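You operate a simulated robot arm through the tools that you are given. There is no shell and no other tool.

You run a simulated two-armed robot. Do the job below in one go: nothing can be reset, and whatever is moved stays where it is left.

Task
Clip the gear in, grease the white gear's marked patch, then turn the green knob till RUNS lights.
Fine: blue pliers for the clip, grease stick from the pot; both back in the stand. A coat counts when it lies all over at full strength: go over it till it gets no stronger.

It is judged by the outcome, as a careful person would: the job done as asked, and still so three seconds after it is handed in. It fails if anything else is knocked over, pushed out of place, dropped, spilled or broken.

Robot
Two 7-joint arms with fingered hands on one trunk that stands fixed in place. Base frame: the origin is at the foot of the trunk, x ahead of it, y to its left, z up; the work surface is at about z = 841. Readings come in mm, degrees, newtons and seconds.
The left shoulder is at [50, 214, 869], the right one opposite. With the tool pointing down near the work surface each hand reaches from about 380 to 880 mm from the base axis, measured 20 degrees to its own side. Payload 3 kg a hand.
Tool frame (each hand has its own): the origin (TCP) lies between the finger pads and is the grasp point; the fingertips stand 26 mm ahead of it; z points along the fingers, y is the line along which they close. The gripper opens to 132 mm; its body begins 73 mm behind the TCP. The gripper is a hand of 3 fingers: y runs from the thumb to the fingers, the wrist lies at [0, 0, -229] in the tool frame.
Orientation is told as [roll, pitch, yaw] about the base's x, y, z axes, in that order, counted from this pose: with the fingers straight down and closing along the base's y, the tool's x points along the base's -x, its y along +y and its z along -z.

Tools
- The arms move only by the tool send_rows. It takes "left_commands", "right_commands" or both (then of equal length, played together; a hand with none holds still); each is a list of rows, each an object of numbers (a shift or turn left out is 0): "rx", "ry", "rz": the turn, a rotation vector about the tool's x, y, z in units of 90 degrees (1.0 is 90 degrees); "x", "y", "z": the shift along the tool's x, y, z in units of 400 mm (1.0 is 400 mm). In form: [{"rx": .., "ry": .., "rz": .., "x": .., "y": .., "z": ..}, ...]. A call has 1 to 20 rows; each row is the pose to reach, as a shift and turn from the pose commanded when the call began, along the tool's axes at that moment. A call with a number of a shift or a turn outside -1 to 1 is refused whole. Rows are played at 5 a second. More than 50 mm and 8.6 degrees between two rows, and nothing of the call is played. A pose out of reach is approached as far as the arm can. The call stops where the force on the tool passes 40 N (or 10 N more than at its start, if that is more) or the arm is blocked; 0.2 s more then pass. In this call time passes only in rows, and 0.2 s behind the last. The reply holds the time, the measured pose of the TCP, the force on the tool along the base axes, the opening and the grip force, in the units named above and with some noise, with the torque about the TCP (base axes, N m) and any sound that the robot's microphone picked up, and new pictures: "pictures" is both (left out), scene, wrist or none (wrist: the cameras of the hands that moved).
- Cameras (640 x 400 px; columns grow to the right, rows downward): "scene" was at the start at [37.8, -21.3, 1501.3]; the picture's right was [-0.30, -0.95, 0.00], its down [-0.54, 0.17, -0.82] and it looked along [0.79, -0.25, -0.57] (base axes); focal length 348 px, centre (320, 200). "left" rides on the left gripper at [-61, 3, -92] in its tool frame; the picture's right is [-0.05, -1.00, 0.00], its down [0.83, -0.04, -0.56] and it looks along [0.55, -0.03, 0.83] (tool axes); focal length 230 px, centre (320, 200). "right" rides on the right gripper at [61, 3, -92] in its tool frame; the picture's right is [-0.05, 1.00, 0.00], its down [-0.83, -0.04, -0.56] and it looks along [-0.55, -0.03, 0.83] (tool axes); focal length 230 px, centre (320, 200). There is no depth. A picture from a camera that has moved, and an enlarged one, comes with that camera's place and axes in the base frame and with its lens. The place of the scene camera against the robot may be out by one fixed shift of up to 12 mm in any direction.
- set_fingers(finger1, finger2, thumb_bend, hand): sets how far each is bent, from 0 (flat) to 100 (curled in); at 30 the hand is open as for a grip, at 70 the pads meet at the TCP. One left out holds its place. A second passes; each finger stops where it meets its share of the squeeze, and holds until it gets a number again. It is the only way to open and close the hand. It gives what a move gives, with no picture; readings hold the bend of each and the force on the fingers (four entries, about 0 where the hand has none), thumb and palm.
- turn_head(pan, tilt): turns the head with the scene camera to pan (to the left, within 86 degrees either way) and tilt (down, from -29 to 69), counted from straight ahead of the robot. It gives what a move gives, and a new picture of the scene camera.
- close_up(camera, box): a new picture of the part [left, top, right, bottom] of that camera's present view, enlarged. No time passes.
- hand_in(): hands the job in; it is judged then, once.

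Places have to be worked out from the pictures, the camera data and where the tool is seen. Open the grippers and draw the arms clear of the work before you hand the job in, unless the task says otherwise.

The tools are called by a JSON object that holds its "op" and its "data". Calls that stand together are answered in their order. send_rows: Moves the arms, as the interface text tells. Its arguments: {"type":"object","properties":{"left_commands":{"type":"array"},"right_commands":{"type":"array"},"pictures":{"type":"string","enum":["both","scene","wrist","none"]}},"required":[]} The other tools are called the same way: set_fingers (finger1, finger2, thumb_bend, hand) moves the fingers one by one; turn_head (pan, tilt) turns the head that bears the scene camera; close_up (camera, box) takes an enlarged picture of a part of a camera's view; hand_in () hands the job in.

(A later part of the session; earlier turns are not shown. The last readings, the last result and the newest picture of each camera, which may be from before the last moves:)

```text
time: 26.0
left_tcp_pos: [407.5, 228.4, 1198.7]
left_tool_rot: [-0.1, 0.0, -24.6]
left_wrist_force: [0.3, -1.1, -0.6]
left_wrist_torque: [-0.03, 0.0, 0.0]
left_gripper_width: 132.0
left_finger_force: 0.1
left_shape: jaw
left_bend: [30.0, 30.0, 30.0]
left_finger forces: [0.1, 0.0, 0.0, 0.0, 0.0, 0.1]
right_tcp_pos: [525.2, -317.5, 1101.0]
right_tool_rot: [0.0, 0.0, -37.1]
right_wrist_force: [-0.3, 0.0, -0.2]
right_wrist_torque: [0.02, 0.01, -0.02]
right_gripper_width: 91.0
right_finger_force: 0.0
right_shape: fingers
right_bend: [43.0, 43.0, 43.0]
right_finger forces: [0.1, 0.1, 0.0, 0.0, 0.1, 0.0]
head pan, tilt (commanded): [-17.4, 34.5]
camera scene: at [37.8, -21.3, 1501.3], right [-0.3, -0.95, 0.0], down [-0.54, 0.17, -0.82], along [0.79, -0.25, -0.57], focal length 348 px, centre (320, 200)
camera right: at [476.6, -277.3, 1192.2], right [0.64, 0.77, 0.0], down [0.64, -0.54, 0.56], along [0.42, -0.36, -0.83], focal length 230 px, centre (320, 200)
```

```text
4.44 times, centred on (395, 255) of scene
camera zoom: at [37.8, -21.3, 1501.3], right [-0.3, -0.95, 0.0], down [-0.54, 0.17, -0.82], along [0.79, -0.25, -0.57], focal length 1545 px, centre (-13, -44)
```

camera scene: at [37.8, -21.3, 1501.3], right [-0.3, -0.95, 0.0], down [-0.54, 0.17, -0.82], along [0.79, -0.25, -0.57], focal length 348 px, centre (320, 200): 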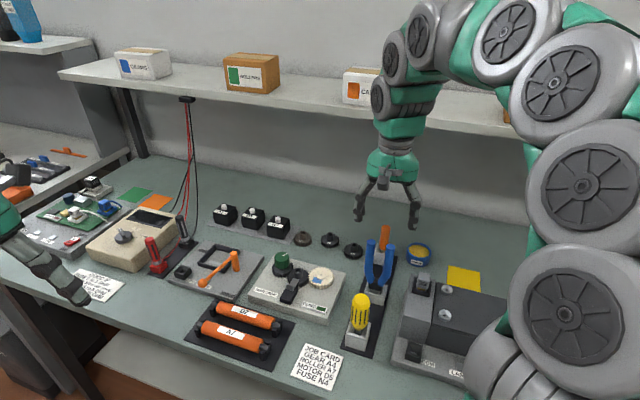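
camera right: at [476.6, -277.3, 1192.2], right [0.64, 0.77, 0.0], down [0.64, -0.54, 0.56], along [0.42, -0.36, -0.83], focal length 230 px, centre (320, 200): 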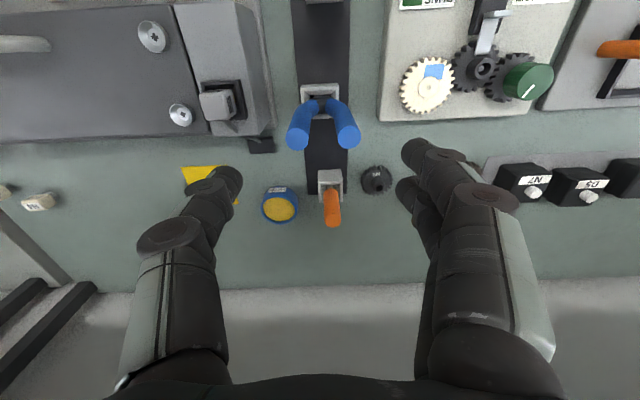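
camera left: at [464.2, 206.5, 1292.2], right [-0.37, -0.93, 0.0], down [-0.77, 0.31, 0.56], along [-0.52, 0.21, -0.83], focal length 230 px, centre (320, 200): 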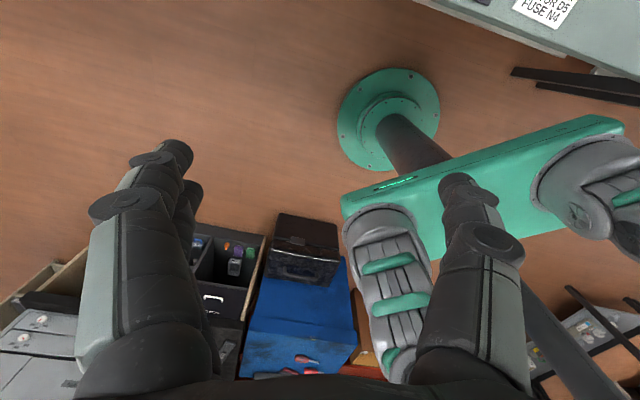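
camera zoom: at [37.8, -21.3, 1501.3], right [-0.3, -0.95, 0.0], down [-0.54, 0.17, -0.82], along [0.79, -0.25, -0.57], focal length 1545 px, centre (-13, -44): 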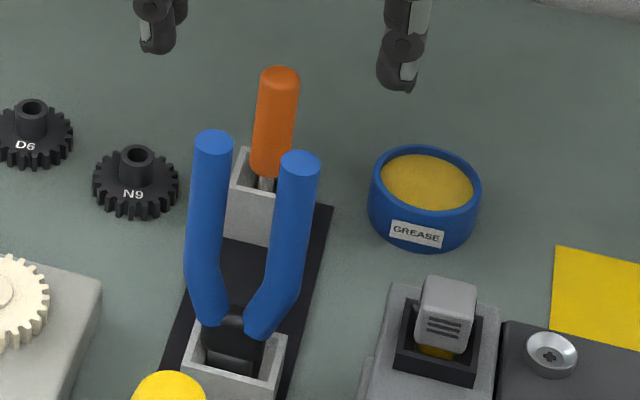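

Pliers are back upright in their socket. Next is the grease stick: handle top at about (634,-388), z≈956, with the shelf edge estimated not far behind (u≈784, z≈1200), so I'll tilt the hand 15° to keep the wrist away from the shelf, and hover above the stick.

{"op": "send_rows", "data": {"right_commands": [{"x": -0.08, "ry": -0.035}, {"x": -0.16, "ry": -0.07}, {"x": -0.24, "y": 0.01, "z": 0.03, "ry": -0.105}, {"x": -0.3, "y": 0.02, "z": 0.1, "ry": -0.14}, {"x": -0.324, "y": 0.0228, "z": 0.165, "ry": -0.1667}, {"x": -0.324, "y": 0.0228, "z": 0.165, "ry": -0.1667}]}}

{"op": "close_up", "data": {"camera": "right", "box": [220, 60, 420, 230]}}

{"op": "close_up", "data": {"camera": "scene", "box": [335, 80, 475, 280]}}

```text
time: 27.4
left_tcp_pos: [406.6, 230.0, 1200.5]
left_tool_rot: [-0.1, 0.0, -24.6]
left_wrist_force: [-0.6, -1.0, 0.1]
left_wrist_torque: [-0.03, -0.01, 0.0]
left_gripper_width: 132.0
left_finger_force: 0.0
left_shape: jaw
left_bend: [30.0, 30.0, 30.0]
left_finger forces: [0.0, 0.1, 0.0, 0.0, 0.0, 0.0]
right_tcp_pos: [630.2, -387.3, 1032.7]
right_tool_rot: [-0.1, -14.9, -37.1]
right_wrist_force: [-0.3, 0.0, -0.2]
right_wrist_torque: [0.0, 0.01, -0.03]
right_gripper_width: 91.0
right_finger_force: 0.0
right_shape: fingers
right_bend: [43.0, 43.0, 43.0]
right_finger forces: [0.1, 0.0, 0.0, 0.0, 0.1, 0.1]
head pan, tilt (commanded): [-17.4, 34.5]
camera scene: at [37.8, -21.3, 1501.3], right [-0.3, -0.95, 0.0], down [-0.54, 0.17, -0.82], along [0.79, -0.25, -0.57], focal length 348 px, centre (320, 200)
camera right: at [565.1, -333.5, 1105.7], right [0.64, 0.77, 0.01], down [0.5, -0.43, 0.75], along [0.58, -0.48, -0.66], focal length 230 px, centre (320, 200)
```

scene: 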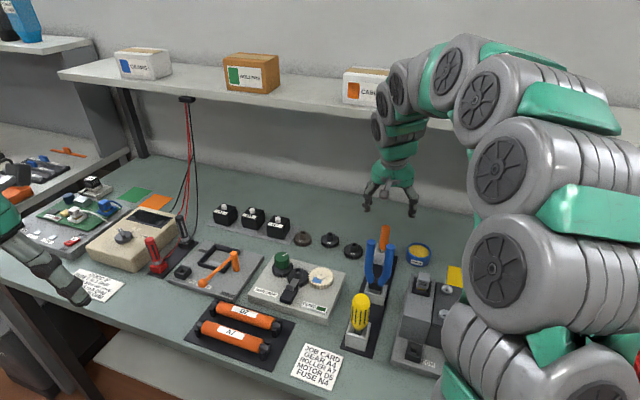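
right: 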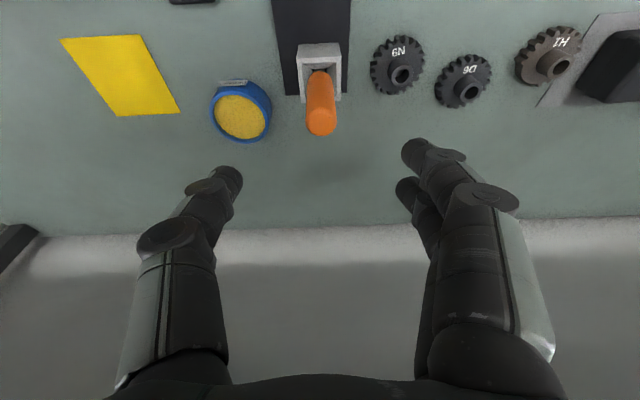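

```text
2.35 times, centred on (320, 145) of right
camera zoom: at [565.1, -333.5, 1105.7], right [0.64, 0.77, 0.01], down [0.5, -0.43, 0.75], along [0.58, -0.48, -0.66], focal length 541 px, centre (320, 329)
```

zoom: 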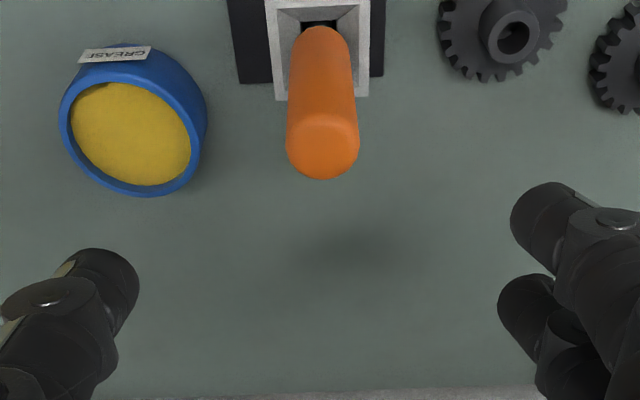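

```text
2.00 times, centred on (405, 180) of scene
camera zoom: at [37.8, -21.3, 1501.3], right [-0.3, -0.95, 0.0], down [-0.54, 0.17, -0.82], along [0.79, -0.25, -0.57], focal length 695 px, centre (150, 240)
```

zoom: 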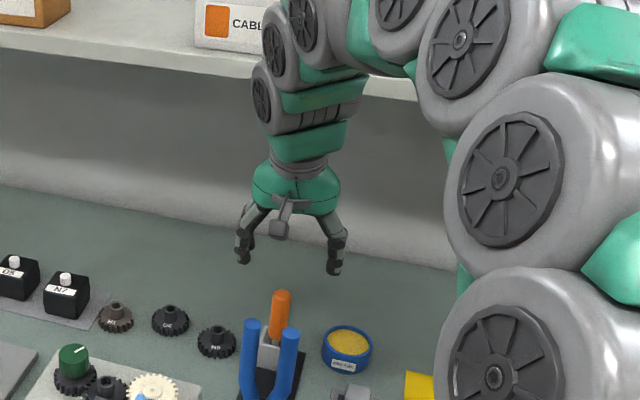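

Stick handle is at u/w offset of about (+3,+2) mm from the TCP line; handle spans z≈890–956. I'll align and descend vertically to TCP z≈930.

{"op": "send_rows", "data": {"right_commands": [{"x": -0.007, "y": 0.005, "z": 0.002}, {"x": 0.015, "y": 0.005, "z": 0.085}, {"x": 0.037, "y": 0.005, "z": 0.168}, {"x": 0.0588, "y": 0.005, "z": 0.25}, {"x": 0.0588, "y": 0.005, "z": 0.25}]}}

{"op": "close_up", "data": {"camera": "right", "box": [200, 60, 440, 230]}}

{"op": "close_up", "data": {"camera": "scene", "box": [335, 120, 475, 280]}}

```text
time: 28.6
left_tcp_pos: [406.9, 229.4, 1199.4]
left_tool_rot: [0.0, 0.0, -24.8]
left_wrist_force: [0.0, 0.2, 0.6]
left_wrist_torque: [-0.03, 0.01, 0.0]
left_gripper_width: 132.0
left_finger_force: 0.1
left_shape: jaw
left_bend: [30.0, 30.0, 30.0]
left_finger forces: [0.0, 0.1, 0.0, 0.1, 0.1, 0.0]
right_tcp_pos: [633.3, -388.4, 930.3]
right_tool_rot: [-0.1, -15.0, -37.2]
right_wrist_force: [-0.8, 0.0, 0.6]
right_wrist_torque: [-0.01, 0.02, 0.05]
right_gripper_width: 91.0
right_finger_force: 0.1
right_shape: fingers
right_bend: [43.0, 43.0, 43.0]
right_finger forces: [0.0, 0.0, 0.0, 0.1, 0.0, 0.0]
head pan, tilt (commanded): [-17.4, 34.5]
camera scene: at [37.7, -21.3, 1501.3], right [-0.3, -0.95, 0.0], down [-0.54, 0.17, -0.82], along [0.79, -0.25, -0.57], focal length 348 px, centre (320, 200)
camera right: at [569.6, -334.4, 1003.3], right [0.64, 0.77, 0.01], down [0.5, -0.43, 0.75], along [0.58, -0.48, -0.66], focal length 230 px, centre (320, 200)
```

scene: 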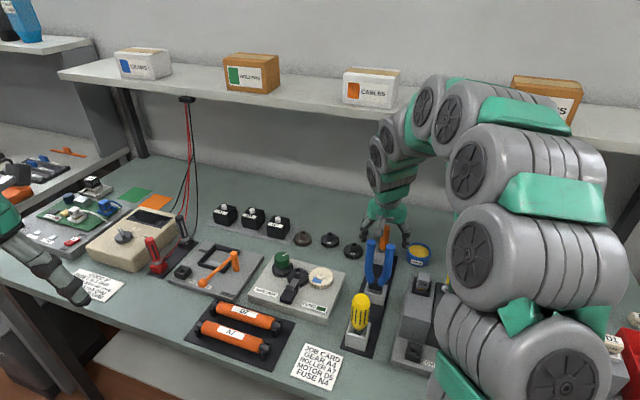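
right: 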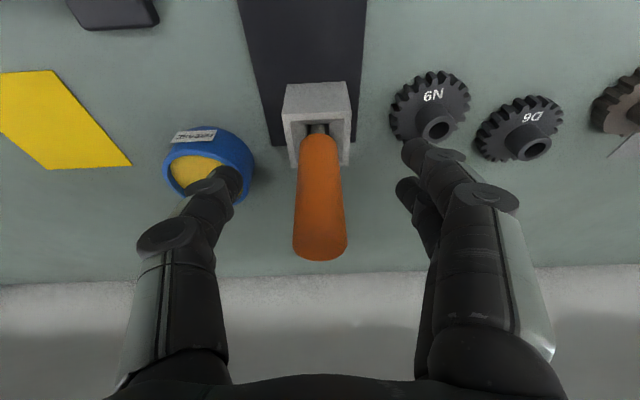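

```text
2.35 times, centred on (320, 145) of right
camera zoom: at [569.6, -334.4, 1003.3], right [0.64, 0.77, 0.01], down [0.5, -0.43, 0.75], along [0.58, -0.48, -0.66], focal length 541 px, centre (320, 329)
```

zoom: 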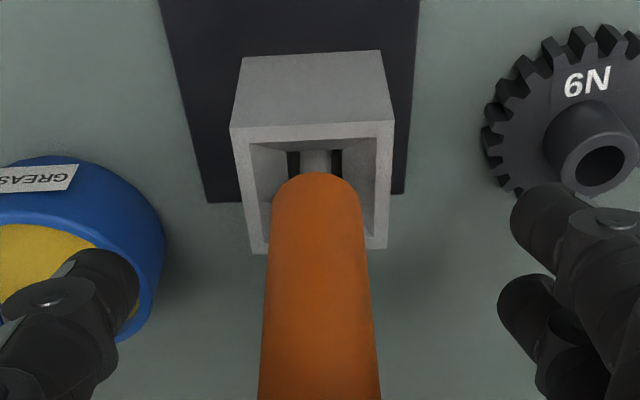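

```text
2.50 times, centred on (405, 200) of scene
camera zoom: at [37.7, -21.3, 1501.3], right [-0.3, -0.95, 0.0], down [-0.54, 0.17, -0.82], along [0.79, -0.25, -0.57], focal length 869 px, centre (108, 200)
```

zoom: 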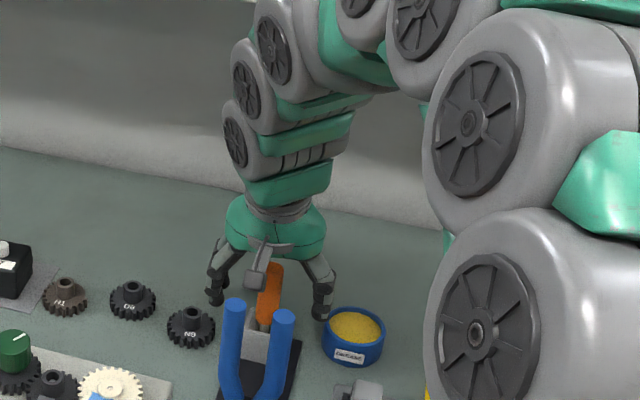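

The handle is centred between thumb and fingers, clear of pot and socket. Closing gently, then firmly.

{"op": "set_fingers", "data": {"hand": "right", "finger1": 65, "finger2": 65, "thumb_bend": 64}}

{"op": "set_fingers", "data": {"hand": "right", "finger1": 80, "finger2": 80, "thumb_bend": 75}}

{"op": "close_up", "data": {"camera": "right", "box": [200, 60, 440, 230]}}

```text
time: 29.6
left_tcp_pos: [406.7, 228.6, 1199.6]
left_tool_rot: [0.1, 0.0, -24.7]
left_wrist_force: [-0.6, -0.3, -0.3]
left_wrist_torque: [0.03, 0.01, 0.02]
left_gripper_width: 131.9
left_finger_force: 0.1
left_shape: jaw
left_bend: [30.0, 30.0, 30.0]
left_finger forces: [0.1, 0.1, 0.0, 0.0, 0.0, 0.0]
right_tcp_pos: [634.5, -388.0, 931.1]
right_tool_rot: [0.0, -15.1, -37.1]
right_wrist_force: [-0.6, 1.0, 1.1]
right_wrist_torque: [0.01, 0.03, 0.0]
right_gripper_width: 23.4
right_finger_force: 0.1
right_shape: fingers
right_bend: [64.0, 65.0, 64.0]
right_finger forces: [0.5, 0.1, 0.0, 0.0, 0.5, 0.1]
head pan, tilt (commanded): [-17.4, 34.5]
```

```text
time: 30.6
left_tcp_pos: [405.5, 229.0, 1199.8]
left_tool_rot: [0.0, 0.0, -24.8]
left_wrist_force: [-1.0, 0.0, 0.0]
left_wrist_torque: [0.01, 0.01, 0.01]
left_gripper_width: 131.6
left_finger_force: 0.0
left_shape: jaw
left_bend: [30.0, 30.0, 30.0]
left_finger forces: [0.0, 0.1, 0.0, 0.0, 0.1, 0.0]
right_tcp_pos: [634.8, -389.2, 931.1]
right_tool_rot: [0.0, -15.0, -37.0]
right_wrist_force: [-1.7, -0.2, -1.7]
right_wrist_torque: [0.04, 0.14, 0.0]
right_gripper_width: 19.3
right_finger_force: 18.0
right_shape: fingers
right_bend: [71.0, 76.0, 68.0]
right_finger forces: [13.4, 8.1, 0.1, 0.1, 13.7, 0.0]
head pan, tilt (commanded): [-17.4, 34.5]
```

```text
2.35 times, centred on (320, 145) of right
camera zoom: at [569.5, -334.2, 1003.4], right [0.64, 0.77, 0.01], down [0.5, -0.43, 0.75], along [0.58, -0.48, -0.66], focal length 541 px, centre (320, 329)
```

zoom: 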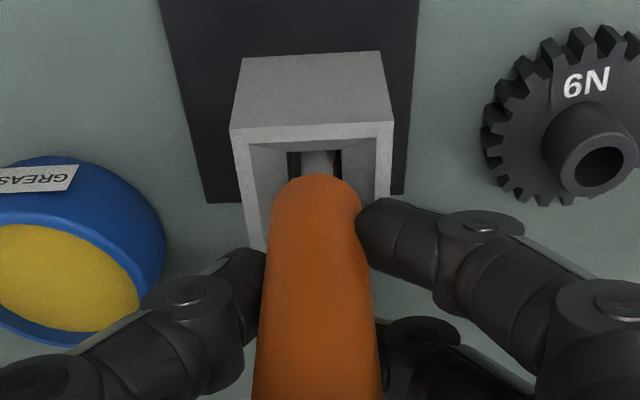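

Grip is 18 N on the stick. Lifting vertically about 75 mm in small steps.

{"op": "send_rows", "data": {"right_commands": [{"x": -0.0065, "z": -0.024}, {"x": -0.0162, "z": -0.06}, {"x": -0.0259, "z": -0.097}, {"x": -0.0388, "z": -0.145}, {"x": -0.0518, "z": -0.193}, {"x": -0.0518, "z": -0.193}]}}

{"op": "close_up", "data": {"camera": "right", "box": [200, 60, 440, 230]}}

{"op": "close_up", "data": {"camera": "scene", "box": [345, 190, 445, 290]}}

```text
time: 32.0
left_tcp_pos: [407.5, 228.3, 1199.7]
left_tool_rot: [0.0, 0.0, -24.8]
left_wrist_force: [0.5, 0.3, -0.5]
left_wrist_torque: [0.01, -0.03, -0.03]
left_gripper_width: 132.1
left_finger_force: 0.1
left_shape: jaw
left_bend: [30.0, 30.0, 30.0]
left_finger forces: [0.0, 0.0, 0.0, 0.1, 0.1, 0.0]
right_tcp_pos: [635.3, -388.2, 1009.4]
right_tool_rot: [0.0, -15.0, -37.2]
right_wrist_force: [1.3, 0.0, -0.4]
right_wrist_torque: [-0.02, 0.01, 0.01]
right_gripper_width: 19.3
right_finger_force: 15.1
right_shape: fingers
right_bend: [71.0, 79.0, 68.0]
right_finger forces: [12.9, 3.2, 0.0, 0.0, 13.4, 0.0]
head pan, tilt (commanded): [-17.4, 34.5]
camera scene: at [37.8, -21.3, 1501.3], right [-0.3, -0.95, 0.0], down [-0.54, 0.17, -0.82], along [0.79, -0.25, -0.57], focal length 348 px, centre (320, 200)
camera right: at [570.2, -335.3, 1081.7], right [0.64, 0.77, 0.01], down [0.5, -0.43, 0.75], along [0.58, -0.48, -0.66], focal length 230 px, centre (320, 200)
```

scene: 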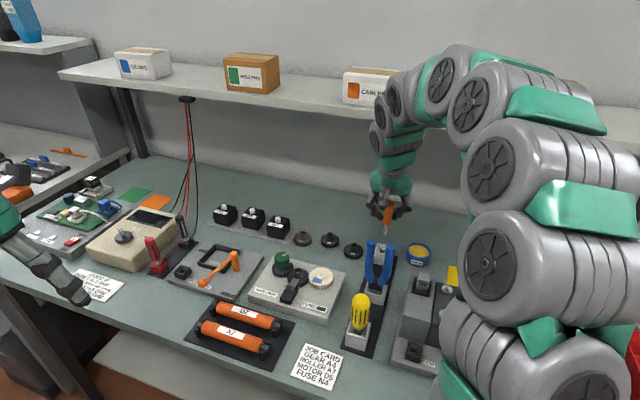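
right: 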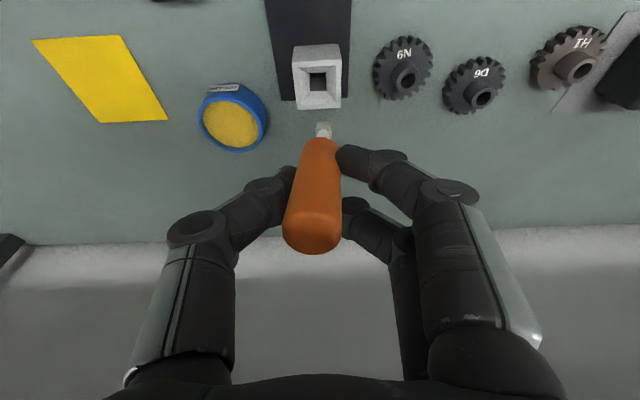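

```text
2.35 times, centred on (320, 145) of right
camera zoom: at [570.2, -335.3, 1081.7], right [0.64, 0.77, 0.01], down [0.5, -0.43, 0.75], along [0.58, -0.48, -0.66], focal length 541 px, centre (320, 329)
```

zoom: 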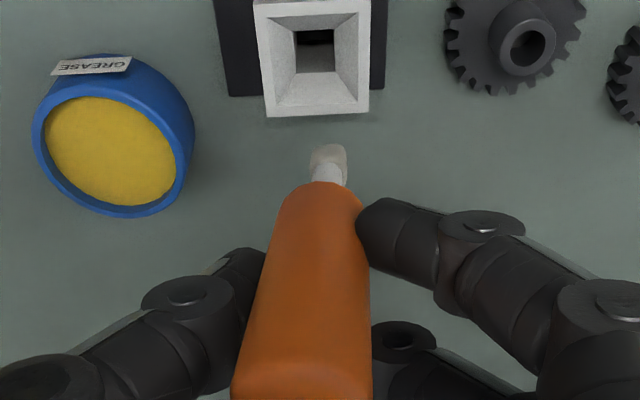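

```text
4.00 times, centred on (395, 240) of scene
camera zoom: at [37.8, -21.3, 1501.3], right [-0.3, -0.95, 0.0], down [-0.54, 0.17, -0.82], along [0.79, -0.25, -0.57], focal length 1391 px, centre (20, 40)
```

zoom: 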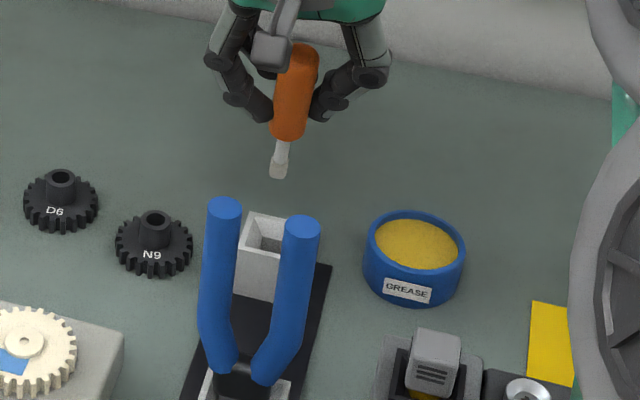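

The stick is out; the beige tip is visible and the stick leans slightly sideways in the grip. I'll firm up the grip before using it.

{"op": "set_fingers", "data": {"hand": "right", "finger1": 90, "finger2": 95, "thumb_bend": 83}}

{"op": "close_up", "data": {"camera": "right", "box": [200, 60, 440, 230]}}

{"op": "close_up", "data": {"camera": "scene", "box": [360, 190, 420, 250]}}

{"op": "close_up", "data": {"camera": "right", "box": [290, 100, 350, 150]}}

```text
time: 33.0
left_tcp_pos: [405.3, 229.2, 1200.2]
left_tool_rot: [0.0, 0.0, -24.6]
left_wrist_force: [0.0, -1.2, 0.7]
left_wrist_torque: [-0.01, 0.0, -0.01]
left_gripper_width: 131.9
left_finger_force: 0.0
left_shape: jaw
left_bend: [30.0, 30.0, 30.0]
left_finger forces: [0.0, 0.1, 0.0, 0.0, 0.0, 0.1]
right_tcp_pos: [634.6, -389.9, 1008.9]
right_tool_rot: [0.0, -15.0, -37.1]
right_wrist_force: [-0.2, 1.1, -0.5]
right_wrist_torque: [0.0, -0.01, -0.02]
right_gripper_width: 13.5
right_finger_force: 13.8
right_shape: fingers
right_bend: [71.0, 92.0, 76.0]
right_finger forces: [14.2, 0.0, 0.0, 0.0, 14.1, 0.1]
head pan, tilt (commanded): [-17.4, 34.5]
```

```text
2.35 times, centred on (320, 145) of right
camera zoom: at [570.1, -335.4, 1081.6], right [0.64, 0.77, 0.01], down [0.5, -0.43, 0.75], along [0.58, -0.48, -0.66], focal length 541 px, centre (320, 329)
```

zoom: 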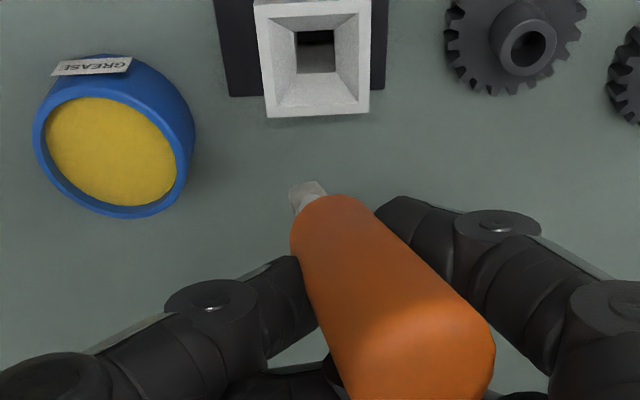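

```text
6.67 times, centred on (390, 220) of scene
camera zoom: at [37.8, -21.3, 1501.3], right [-0.3, -0.95, 0.0], down [-0.54, 0.17, -0.82], along [0.79, -0.25, -0.57], focal length 2318 px, centre (-147, 67)
```

zoom: 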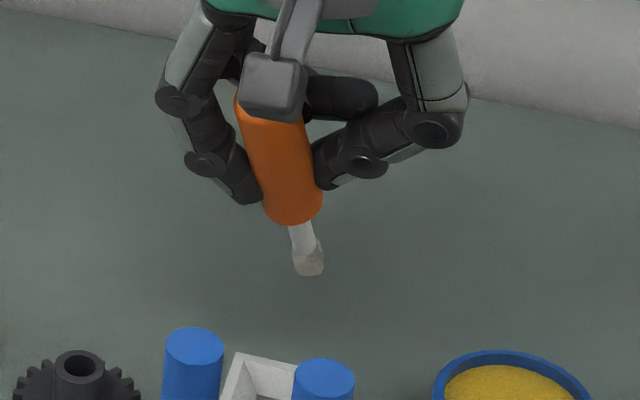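

```text
8.00 times, centred on (320, 125) of right
camera zoom: at [570.1, -335.4, 1081.6], right [0.64, 0.77, 0.01], down [0.5, -0.43, 0.75], along [0.58, -0.48, -0.66], focal length 1841 px, centre (320, 800)
```

zoom: 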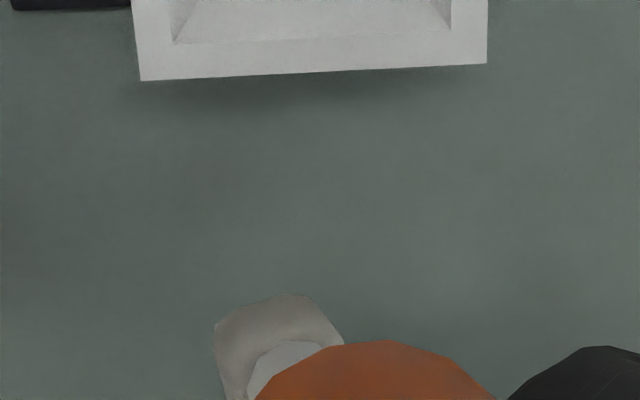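

The extra squeeze let finger 2 slip past the handle, leaving only a pinch. I'll return the stick to its socket and re-grip properly: first turn the hand so the stick is vertical and put its tip over the socket.

{"op": "send_rows", "data": {"right_commands": [{"x": 0.004, "y": 0.005, "z": -0.001, "ry": 0.035}, {"x": 0.007, "y": 0.01, "z": -0.002, "ry": 0.07}, {"x": 0.0106, "y": 0.0137, "z": -0.003, "ry": 0.1}, {"x": 0.0106, "y": 0.0137, "z": -0.003, "ry": 0.1}]}}

{"op": "close_up", "data": {"camera": "right", "box": [240, 50, 400, 180]}}

{"op": "close_up", "data": {"camera": "scene", "box": [350, 190, 430, 270]}}

```text
time: 34.0
left_tcp_pos: [406.3, 228.8, 1200.7]
left_tool_rot: [0.0, 0.0, -24.6]
left_wrist_force: [-0.8, 0.0, 0.2]
left_wrist_torque: [0.0, -0.02, -0.02]
left_gripper_width: 132.1
left_finger_force: 0.1
left_shape: jaw
left_bend: [30.0, 30.0, 30.0]
left_finger forces: [0.0, 0.0, 0.1, 0.1, 0.2, 0.0]
right_tcp_pos: [634.2, -382.3, 1010.6]
right_tool_rot: [0.0, -6.0, -37.1]
right_wrist_force: [0.1, 0.3, -0.7]
right_wrist_torque: [0.02, 0.0, 0.0]
right_gripper_width: 14.0
right_finger_force: 14.2
right_shape: fingers
right_bend: [71.0, 92.0, 76.0]
right_finger forces: [14.0, 0.0, 0.1, 0.1, 14.1, 0.0]
head pan, tilt (commanded): [-17.4, 34.5]
camera scene: at [37.8, -21.3, 1501.3], right [-0.3, -0.95, 0.0], down [-0.54, 0.17, -0.82], along [0.79, -0.25, -0.57], focal length 348 px, centre (320, 200)
camera right: at [579.8, -336.0, 1095.1], right [0.64, 0.77, 0.01], down [0.59, -0.5, 0.64], along [0.49, -0.41, -0.77], focal length 230 px, centre (320, 200)
```

scene: 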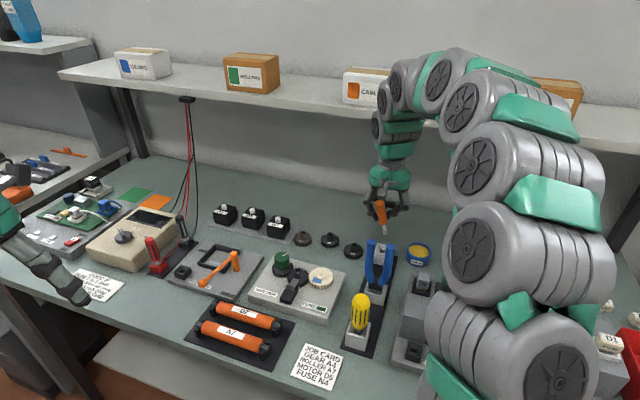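
right: 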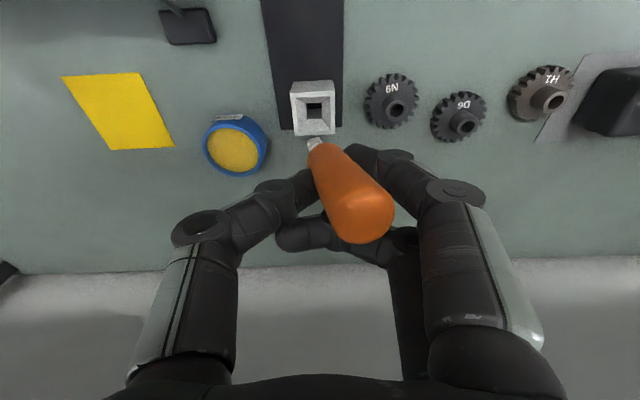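

```text
3.08 times, centred on (320, 115) of right
camera zoom: at [579.8, -336.0, 1095.1], right [0.64, 0.77, 0.01], down [0.59, -0.5, 0.64], along [0.49, -0.41, -0.77], focal length 708 px, centre (320, 462)
```

zoom: 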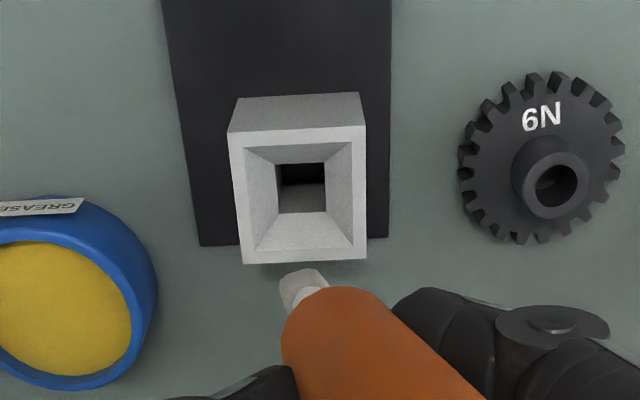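

```text
5.00 times, centred on (390, 230) of scene
camera zoom: at [37.8, -21.3, 1501.3], right [-0.3, -0.95, 0.0], down [-0.54, 0.17, -0.82], along [0.79, -0.25, -0.57], focal length 1739 px, centre (-30, 50)
```

zoom: 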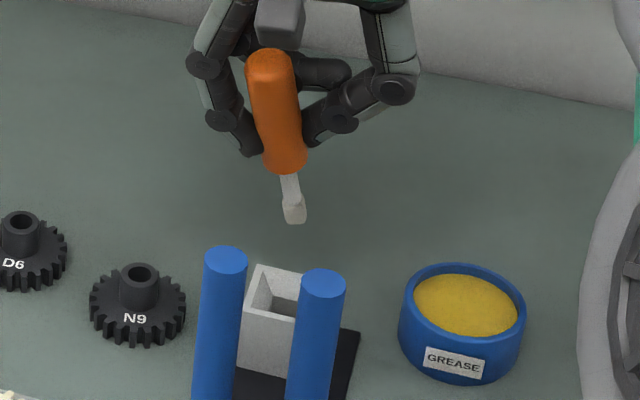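

The stick now leans about 10° sideways and 9° forward. I'll roll the hand to take out the sideways lean while keeping the tip over the socket.

{"op": "send_rows", "data": {"right_commands": [{"x": 0.004, "y": -0.013, "rx": -0.04}, {"x": 0.008, "y": -0.026, "rx": -0.08}, {"x": 0.0117, "y": -0.0385, "z": -0.001, "rx": -0.117}, {"x": 0.0117, "y": -0.0385, "z": -0.001, "rx": -0.117}]}}

{"op": "close_up", "data": {"camera": "right", "box": [240, 50, 400, 230]}}

{"op": "close_up", "data": {"camera": "scene", "box": [350, 190, 430, 270]}}

```text
time: 35.0
left_tcp_pos: [406.7, 228.9, 1200.5]
left_tool_rot: [0.0, 0.1, -24.7]
left_wrist_force: [-0.9, 1.0, 0.7]
left_wrist_torque: [0.01, 0.0, -0.01]
left_gripper_width: 131.8
left_finger_force: 0.1
left_shape: jaw
left_bend: [30.0, 30.0, 30.0]
left_finger forces: [0.1, 0.0, 0.0, 0.1, 0.0, 0.1]
right_tcp_pos: [622.6, -392.1, 1011.7]
right_tool_rot: [10.6, -6.0, -37.0]
right_wrist_force: [0.0, -0.6, -0.3]
right_wrist_torque: [0.01, 0.04, -0.02]
right_gripper_width: 13.7
right_finger_force: 13.9
right_shape: fingers
right_bend: [71.0, 92.0, 76.0]
right_finger forces: [14.1, 0.0, 0.0, 0.0, 14.0, 0.0]
head pan, tilt (commanded): [-17.4, 34.5]
camera scene: at [37.8, -21.3, 1501.3], right [-0.3, -0.95, 0.0], down [-0.54, 0.17, -0.82], along [0.79, -0.25, -0.57], focal length 348 px, centre (320, 200)
camera right: at [556.6, -358.9, 1094.5], right [0.62, 0.76, 0.19], down [0.53, -0.58, 0.62], along [0.58, -0.29, -0.76], focal length 230 px, centre (320, 200)
```

scene: 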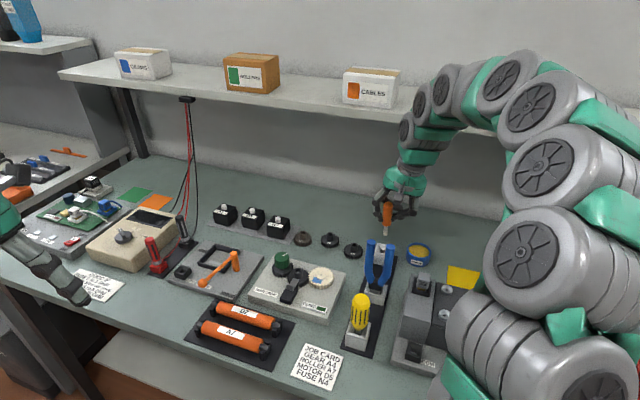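
right: 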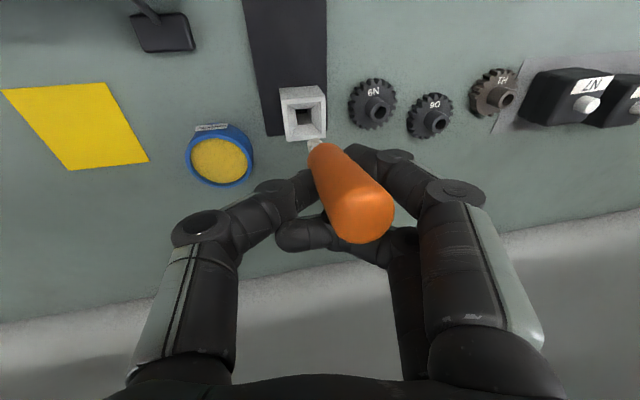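

```text
2.22 times, centred on (320, 140) of right
camera zoom: at [556.6, -358.9, 1094.5], right [0.62, 0.76, 0.19], down [0.53, -0.58, 0.62], along [0.58, -0.29, -0.76], focal length 511 px, centre (320, 333)
```

zoom: 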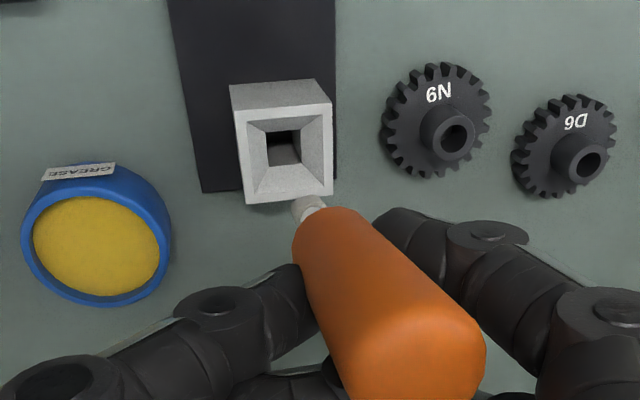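

```text
5.00 times, centred on (390, 230) of scene
camera zoom: at [37.8, -21.3, 1501.3], right [-0.3, -0.95, 0.0], down [-0.54, 0.17, -0.82], along [0.79, -0.25, -0.57], focal length 1739 px, centre (-30, 50)
```

zoom: 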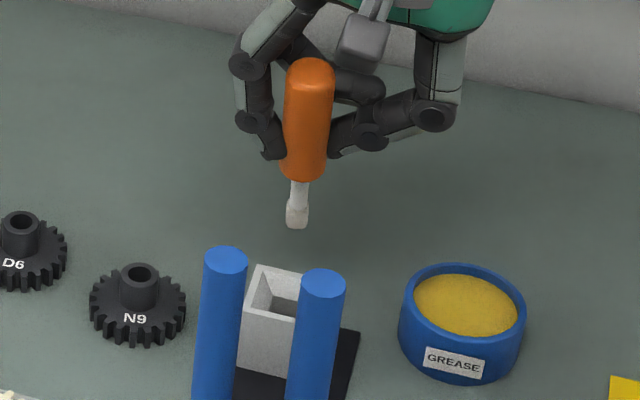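

The stick is nearly vertical with its tip above the socket. Lowering 38 mm to just above the rim and re-checking.

{"op": "send_rows", "data": {"right_commands": [{"x": 0.005, "y": -0.0086, "z": 0.0465}, {"x": 0.0099, "y": -0.0172, "z": 0.0929}, {"x": 0.0099, "y": -0.0172, "z": 0.0929}], "pictures": "scene"}}

{"op": "close_up", "data": {"camera": "right", "box": [260, 70, 380, 170]}}

{"op": "close_up", "data": {"camera": "scene", "box": [360, 210, 410, 270]}}

```text
time: 35.8
left_tcp_pos: [406.6, 229.1, 1199.2]
left_tool_rot: [0.1, 0.0, -24.7]
left_wrist_force: [0.2, 0.8, 0.3]
left_wrist_torque: [0.02, -0.01, 0.0]
left_gripper_width: 131.8
left_finger_force: 0.0
left_shape: jaw
left_bend: [30.0, 30.0, 30.0]
left_finger forces: [0.0, 0.0, 0.1, 0.1, 0.0, 0.0]
right_tcp_pos: [621.7, -392.1, 971.7]
right_tool_rot: [10.5, -6.0, -37.1]
right_wrist_force: [-0.4, 0.3, 0.0]
right_wrist_torque: [-0.01, 0.02, 0.0]
right_gripper_width: 13.6
right_finger_force: 14.2
right_shape: fingers
right_bend: [71.0, 92.0, 76.0]
right_finger forces: [14.1, 0.0, 0.0, 0.0, 14.1, 0.1]
head pan, tilt (commanded): [-17.4, 34.5]
camera scene: at [37.8, -21.3, 1501.3], right [-0.3, -0.95, 0.0], down [-0.54, 0.17, -0.82], along [0.79, -0.25, -0.57], focal length 348 px, centre (320, 200)
```

scene: 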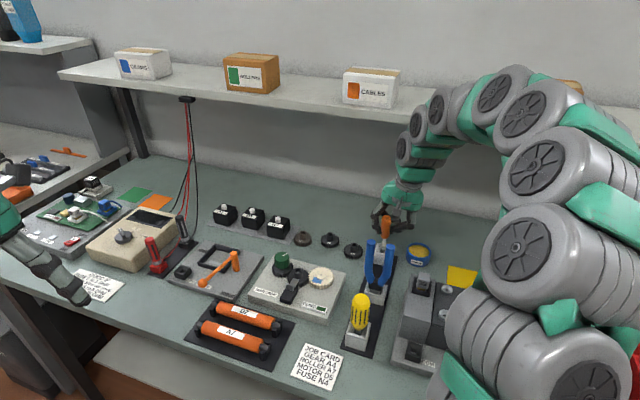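

```text
4.00 times, centred on (320, 120) of right
camera zoom: at [556.5, -359.1, 1055.1], right [0.62, 0.76, 0.19], down [0.53, -0.58, 0.62], along [0.58, -0.29, -0.76], focal length 920 px, centre (320, 520)
```

zoom: 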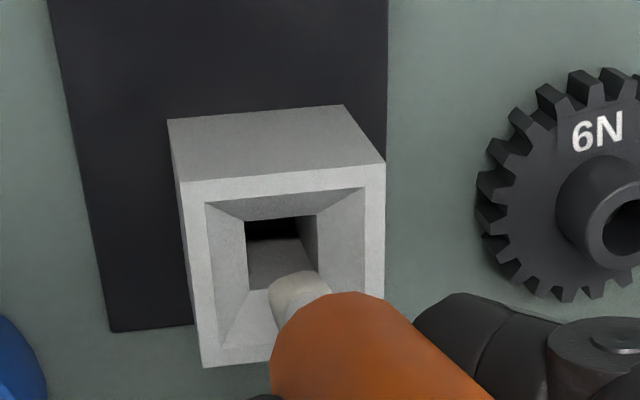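

```text
6.67 times, centred on (385, 240) of scene
camera zoom: at [37.8, -21.3, 1501.3], right [-0.3, -0.95, 0.0], down [-0.54, 0.17, -0.82], along [0.79, -0.25, -0.57], focal length 2318 px, centre (-113, -67)
```

zoom: 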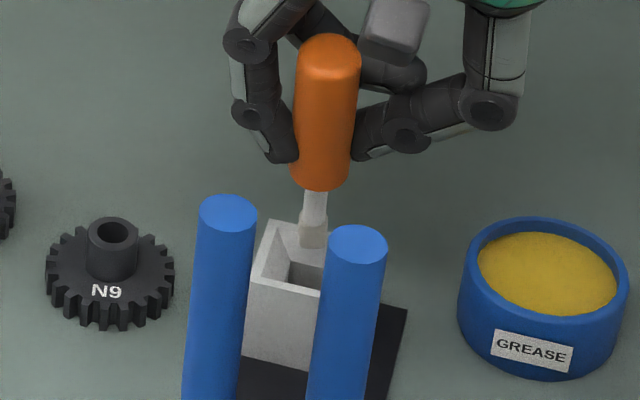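

Tip is at the funnel mouth. Lowering along the stick's own axis into the socket in steps.

{"op": "send_rows", "data": {"right_commands": [{"x": -0.0006, "y": -0.005, "z": 0.0235}, {"x": -0.0012, "y": -0.01, "z": 0.047}], "pictures": "none"}}

{"op": "close_up", "data": {"camera": "right", "box": [260, 70, 380, 170]}}

{"op": "close_up", "data": {"camera": "scene", "box": [360, 210, 410, 270]}}

```text
time: 36.4
left_tcp_pos: [406.3, 230.3, 1199.2]
left_tool_rot: [0.0, 0.1, -24.7]
left_wrist_force: [-0.9, 0.0, 0.2]
left_wrist_torque: [0.01, -0.07, 0.0]
left_gripper_width: 131.8
left_finger_force: 0.1
left_shape: jaw
left_bend: [30.0, 30.0, 30.0]
left_finger forces: [0.0, 0.0, 0.0, 0.0, 0.0, 0.0]
right_tcp_pos: [623.5, -392.6, 952.9]
right_tool_rot: [10.4, -6.0, -37.0]
right_wrist_force: [-0.2, 0.0, -0.4]
right_wrist_torque: [0.01, 0.02, 0.01]
right_gripper_width: 13.9
right_finger_force: 14.4
right_shape: fingers
right_bend: [71.0, 92.0, 76.0]
right_finger forces: [14.1, 0.0, 0.0, 0.0, 14.2, 0.0]
head pan, tilt (commanded): [-17.4, 34.5]
```

```text
4.00 times, centred on (320, 120) of right
camera zoom: at [557.8, -360.4, 1036.9], right [0.62, 0.76, 0.19], down [0.53, -0.58, 0.62], along [0.58, -0.29, -0.76], focal length 920 px, centre (320, 520)
```

zoom: 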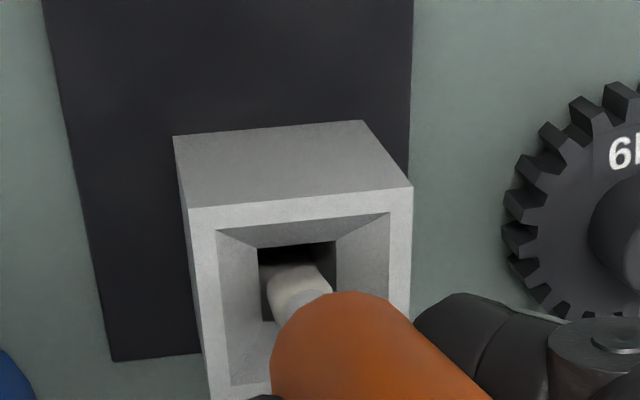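

```text
6.67 times, centred on (385, 240) of scene
camera zoom: at [37.8, -21.3, 1501.3], right [-0.3, -0.95, 0.0], down [-0.54, 0.17, -0.82], along [0.79, -0.25, -0.57], focal length 2318 px, centre (-113, -67)
```

zoom: 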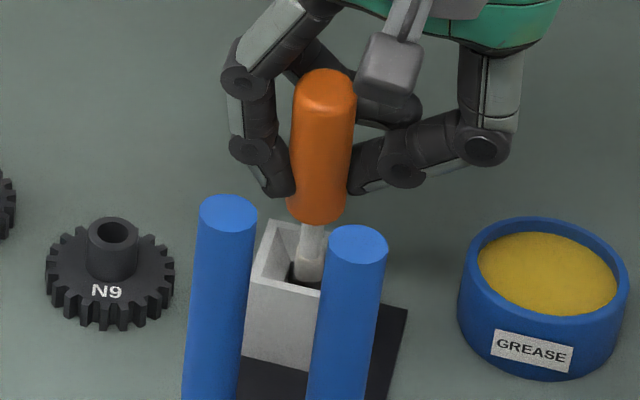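

The tip is inside the throat without contact forces. Continuing down about 20 mm in 5 mm steps.

{"op": "send_rows", "data": {"right_commands": [{"x": -0.0003, "y": -0.0023, "z": 0.0124}, {"x": -0.0005, "y": -0.0046, "z": 0.0248}, {"x": -0.0008, "y": -0.0069, "z": 0.0371}, {"x": -0.001, "y": -0.0087, "z": 0.0465}], "pictures": "none"}}

{"op": "close_up", "data": {"camera": "right", "box": [260, 70, 380, 170]}}

{"op": "close_up", "data": {"camera": "scene", "box": [360, 210, 410, 270]}}

```text
time: 37.4
left_tcp_pos: [406.5, 229.8, 1200.8]
left_tool_rot: [0.0, 0.0, -24.7]
left_wrist_force: [0.8, -0.4, 0.0]
left_wrist_torque: [0.02, -0.02, 0.02]
left_gripper_width: 131.6
left_finger_force: 0.0
left_shape: jaw
left_bend: [30.0, 30.0, 30.0]
left_finger forces: [0.0, 0.0, 0.1, 0.0, 0.1, 0.0]
right_tcp_pos: [625.3, -394.5, 935.0]
right_tool_rot: [10.6, -6.2, -37.1]
right_wrist_force: [-1.3, 0.6, 1.6]
right_wrist_torque: [0.06, 0.02, -0.03]
right_gripper_width: 13.9
right_finger_force: 14.8
right_shape: fingers
right_bend: [71.0, 92.0, 76.0]
right_finger forces: [13.9, 0.8, 0.0, 0.0, 14.0, 0.0]
head pan, tilt (commanded): [-17.4, 34.5]
```

```text
4.00 times, centred on (320, 120) of right
camera zoom: at [560.2, -361.7, 1018.1], right [0.62, 0.76, 0.19], down [0.53, -0.58, 0.62], along [0.58, -0.29, -0.76], focal length 920 px, centre (320, 520)
```

zoom: 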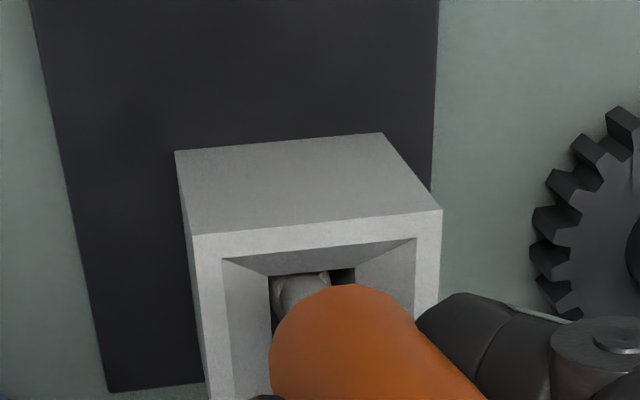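

```text
6.67 times, centred on (385, 240) of scene
camera zoom: at [37.7, -21.3, 1501.3], right [-0.3, -0.95, 0.0], down [-0.54, 0.17, -0.82], along [0.79, -0.25, -0.57], focal length 2318 px, centre (-113, -67)
```

zoom: 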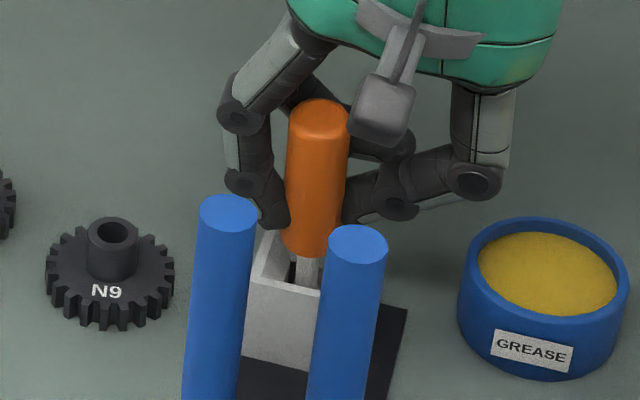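

The handle top is within ~2 mm of its original seated height. One more small step down, then release.

{"op": "send_rows", "data": {"right_commands": [{"y": -0.0009, "z": 0.005}], "pictures": "none"}}

```text
time: 37.8
left_tcp_pos: [406.6, 229.8, 1199.1]
left_tool_rot: [0.0, 0.1, -24.7]
left_wrist_force: [0.2, 0.4, 0.2]
left_wrist_torque: [0.01, -0.01, -0.01]
left_gripper_width: 131.8
left_finger_force: 0.1
left_shape: jaw
left_bend: [30.0, 30.0, 30.0]
left_finger forces: [0.1, 0.1, 0.0, 0.0, 0.0, 0.1]
right_tcp_pos: [624.3, -394.6, 932.7]
right_tool_rot: [10.6, -6.0, -37.1]
right_wrist_force: [-1.5, 1.1, 0.6]
right_wrist_torque: [0.1, 0.08, 0.03]
right_gripper_width: 14.2
right_finger_force: 14.4
right_shape: fingers
right_bend: [71.0, 92.0, 76.0]
right_finger forces: [14.0, 1.2, 0.0, 0.0, 13.5, 0.1]
head pan, tilt (commanded): [-17.4, 34.5]
```

Opening finger 2 first (it is curled behind the handle), then the rest.

{"op": "set_fingers", "data": {"hand": "right", "finger2": 45}}

{"op": "set_fingers", "data": {"hand": "right", "finger1": 50, "thumb_bend": 50}}

{"op": "close_up", "data": {"camera": "right", "box": [200, 50, 440, 250]}}

{"op": "close_up", "data": {"camera": "scene", "box": [350, 200, 420, 270]}}

```text
time: 38.8
left_tcp_pos: [406.8, 229.3, 1200.4]
left_tool_rot: [0.0, -0.1, -24.7]
left_wrist_force: [0.2, 0.0, 0.0]
left_wrist_torque: [0.01, 0.04, 0.0]
left_gripper_width: 132.1
left_finger_force: 0.0
left_shape: jaw
left_bend: [30.0, 30.0, 30.0]
left_finger forces: [0.0, 0.0, 0.0, 0.0, 0.1, 0.1]
right_tcp_pos: [626.7, -395.2, 932.6]
right_tool_rot: [10.5, -6.0, -37.1]
right_wrist_force: [-1.0, -1.0, -1.0]
right_wrist_torque: [0.01, 0.07, 0.0]
right_gripper_width: 13.9
right_finger_force: 15.6
right_shape: fingers
right_bend: [70.0, 45.0, 75.0]
right_finger forces: [15.3, 0.0, 0.0, 0.1, 15.4, 0.0]
head pan, tilt (commanded): [-17.4, 34.5]
```

```text
time: 39.8
left_tcp_pos: [406.8, 229.3, 1199.7]
left_tool_rot: [-0.1, 0.0, -24.7]
left_wrist_force: [-0.2, 0.3, -0.6]
left_wrist_torque: [0.01, -0.03, -0.03]
left_gripper_width: 132.0
left_finger_force: 0.1
left_shape: jaw
left_bend: [30.0, 30.0, 30.0]
left_finger forces: [0.1, 0.0, 0.1, 0.0, 0.0, 0.0]
right_tcp_pos: [626.0, -394.1, 932.7]
right_tool_rot: [10.5, -6.0, -37.1]
right_wrist_force: [-1.1, -1.0, 0.1]
right_wrist_torque: [0.0, 0.02, 0.02]
right_gripper_width: 66.7
right_finger_force: 0.1
right_shape: fingers
right_bend: [50.0, 45.0, 50.0]
right_finger forces: [0.1, 0.0, 0.0, 0.0, 0.0, 0.0]
head pan, tilt (commanded): [-17.4, 34.5]
```

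```text
2.00 times, centred on (320, 150) of right
camera zoom: at [560.6, -362.2, 1016.2], right [0.62, 0.76, 0.19], down [0.53, -0.58, 0.62], along [0.58, -0.29, -0.76], focal length 460 px, centre (320, 300)
```

zoom: 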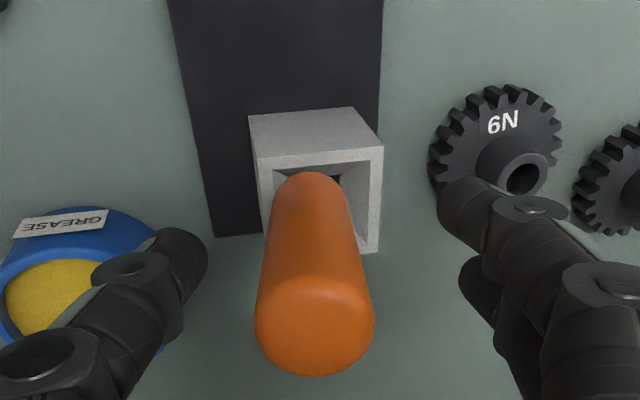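

```text
5.71 times, centred on (385, 235) of scene
camera zoom: at [37.8, -21.3, 1501.3], right [-0.3, -0.95, 0.0], down [-0.54, 0.17, -0.82], along [0.79, -0.25, -0.57], focal length 1987 px, centre (-51, 0)
```

zoom: 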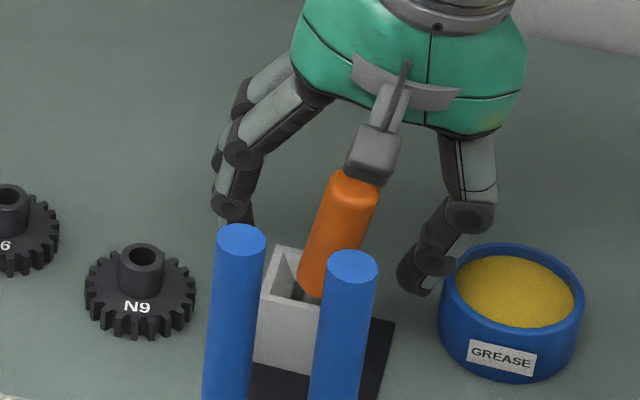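

The stick stands in its socket, leaning about 13° roughly parallel to the hand, but the handle is ~8 mm off-centre toward the palm camera side. I'll shift to centre it, align the pitch, and re-grip gently.

{"op": "send_rows", "data": {"right_commands": [{"x": 0.0103, "y": -0.0008, "z": -0.0013, "ry": -0.02}, {"x": 0.0206, "y": -0.0016, "z": -0.0025, "ry": -0.039}, {"x": 0.0206, "y": -0.0016, "z": -0.0025, "ry": -0.039}], "pictures": "none"}}

{"op": "close_up", "data": {"camera": "right", "box": [200, 50, 440, 250]}}

{"op": "close_up", "data": {"camera": "scene", "box": [350, 180, 430, 270]}}

```text
time: 40.6
left_tcp_pos: [406.2, 229.4, 1200.1]
left_tool_rot: [0.0, 0.0, -24.6]
left_wrist_force: [0.1, 0.3, -0.3]
left_wrist_torque: [0.02, -0.02, -0.03]
left_gripper_width: 131.8
left_finger_force: 0.1
left_shape: jaw
left_bend: [30.0, 30.0, 30.0]
left_finger forces: [0.0, 0.0, 0.0, 0.0, 0.0, 0.0]
right_tcp_pos: [619.9, -391.0, 933.3]
right_tool_rot: [10.6, -9.5, -37.8]
right_wrist_force: [0.3, 0.1, 0.1]
right_wrist_torque: [-0.04, 0.0, 0.01]
right_gripper_width: 67.1
right_finger_force: 0.2
right_shape: fingers
right_bend: [50.0, 45.0, 50.0]
right_finger forces: [0.0, 0.0, 0.0, 0.0, 0.0, 0.1]
head pan, tilt (commanded): [-17.4, 34.5]
```

```text
2.00 times, centred on (320, 150) of right
camera zoom: at [549.9, -354.5, 1012.3], right [0.62, 0.76, 0.19], down [0.49, -0.56, 0.67], along [0.62, -0.32, -0.72], focal length 460 px, centre (320, 300)
```

zoom: 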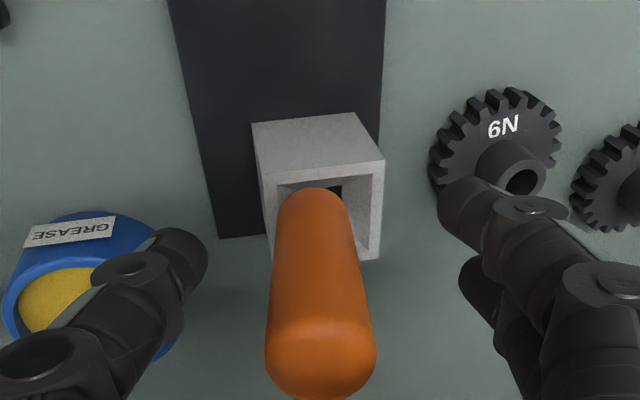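

```text
4.44 times, centred on (390, 225) of scene
camera zoom: at [37.8, -21.3, 1501.3], right [-0.3, -0.95, 0.0], down [-0.54, 0.17, -0.82], along [0.79, -0.25, -0.57], focal length 1545 px, centre (9, 89)
```

zoom: 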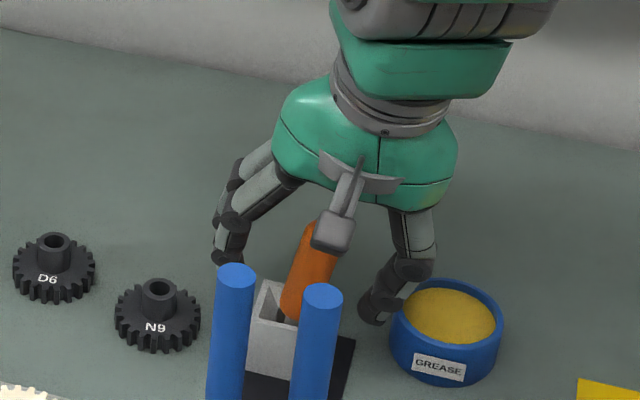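

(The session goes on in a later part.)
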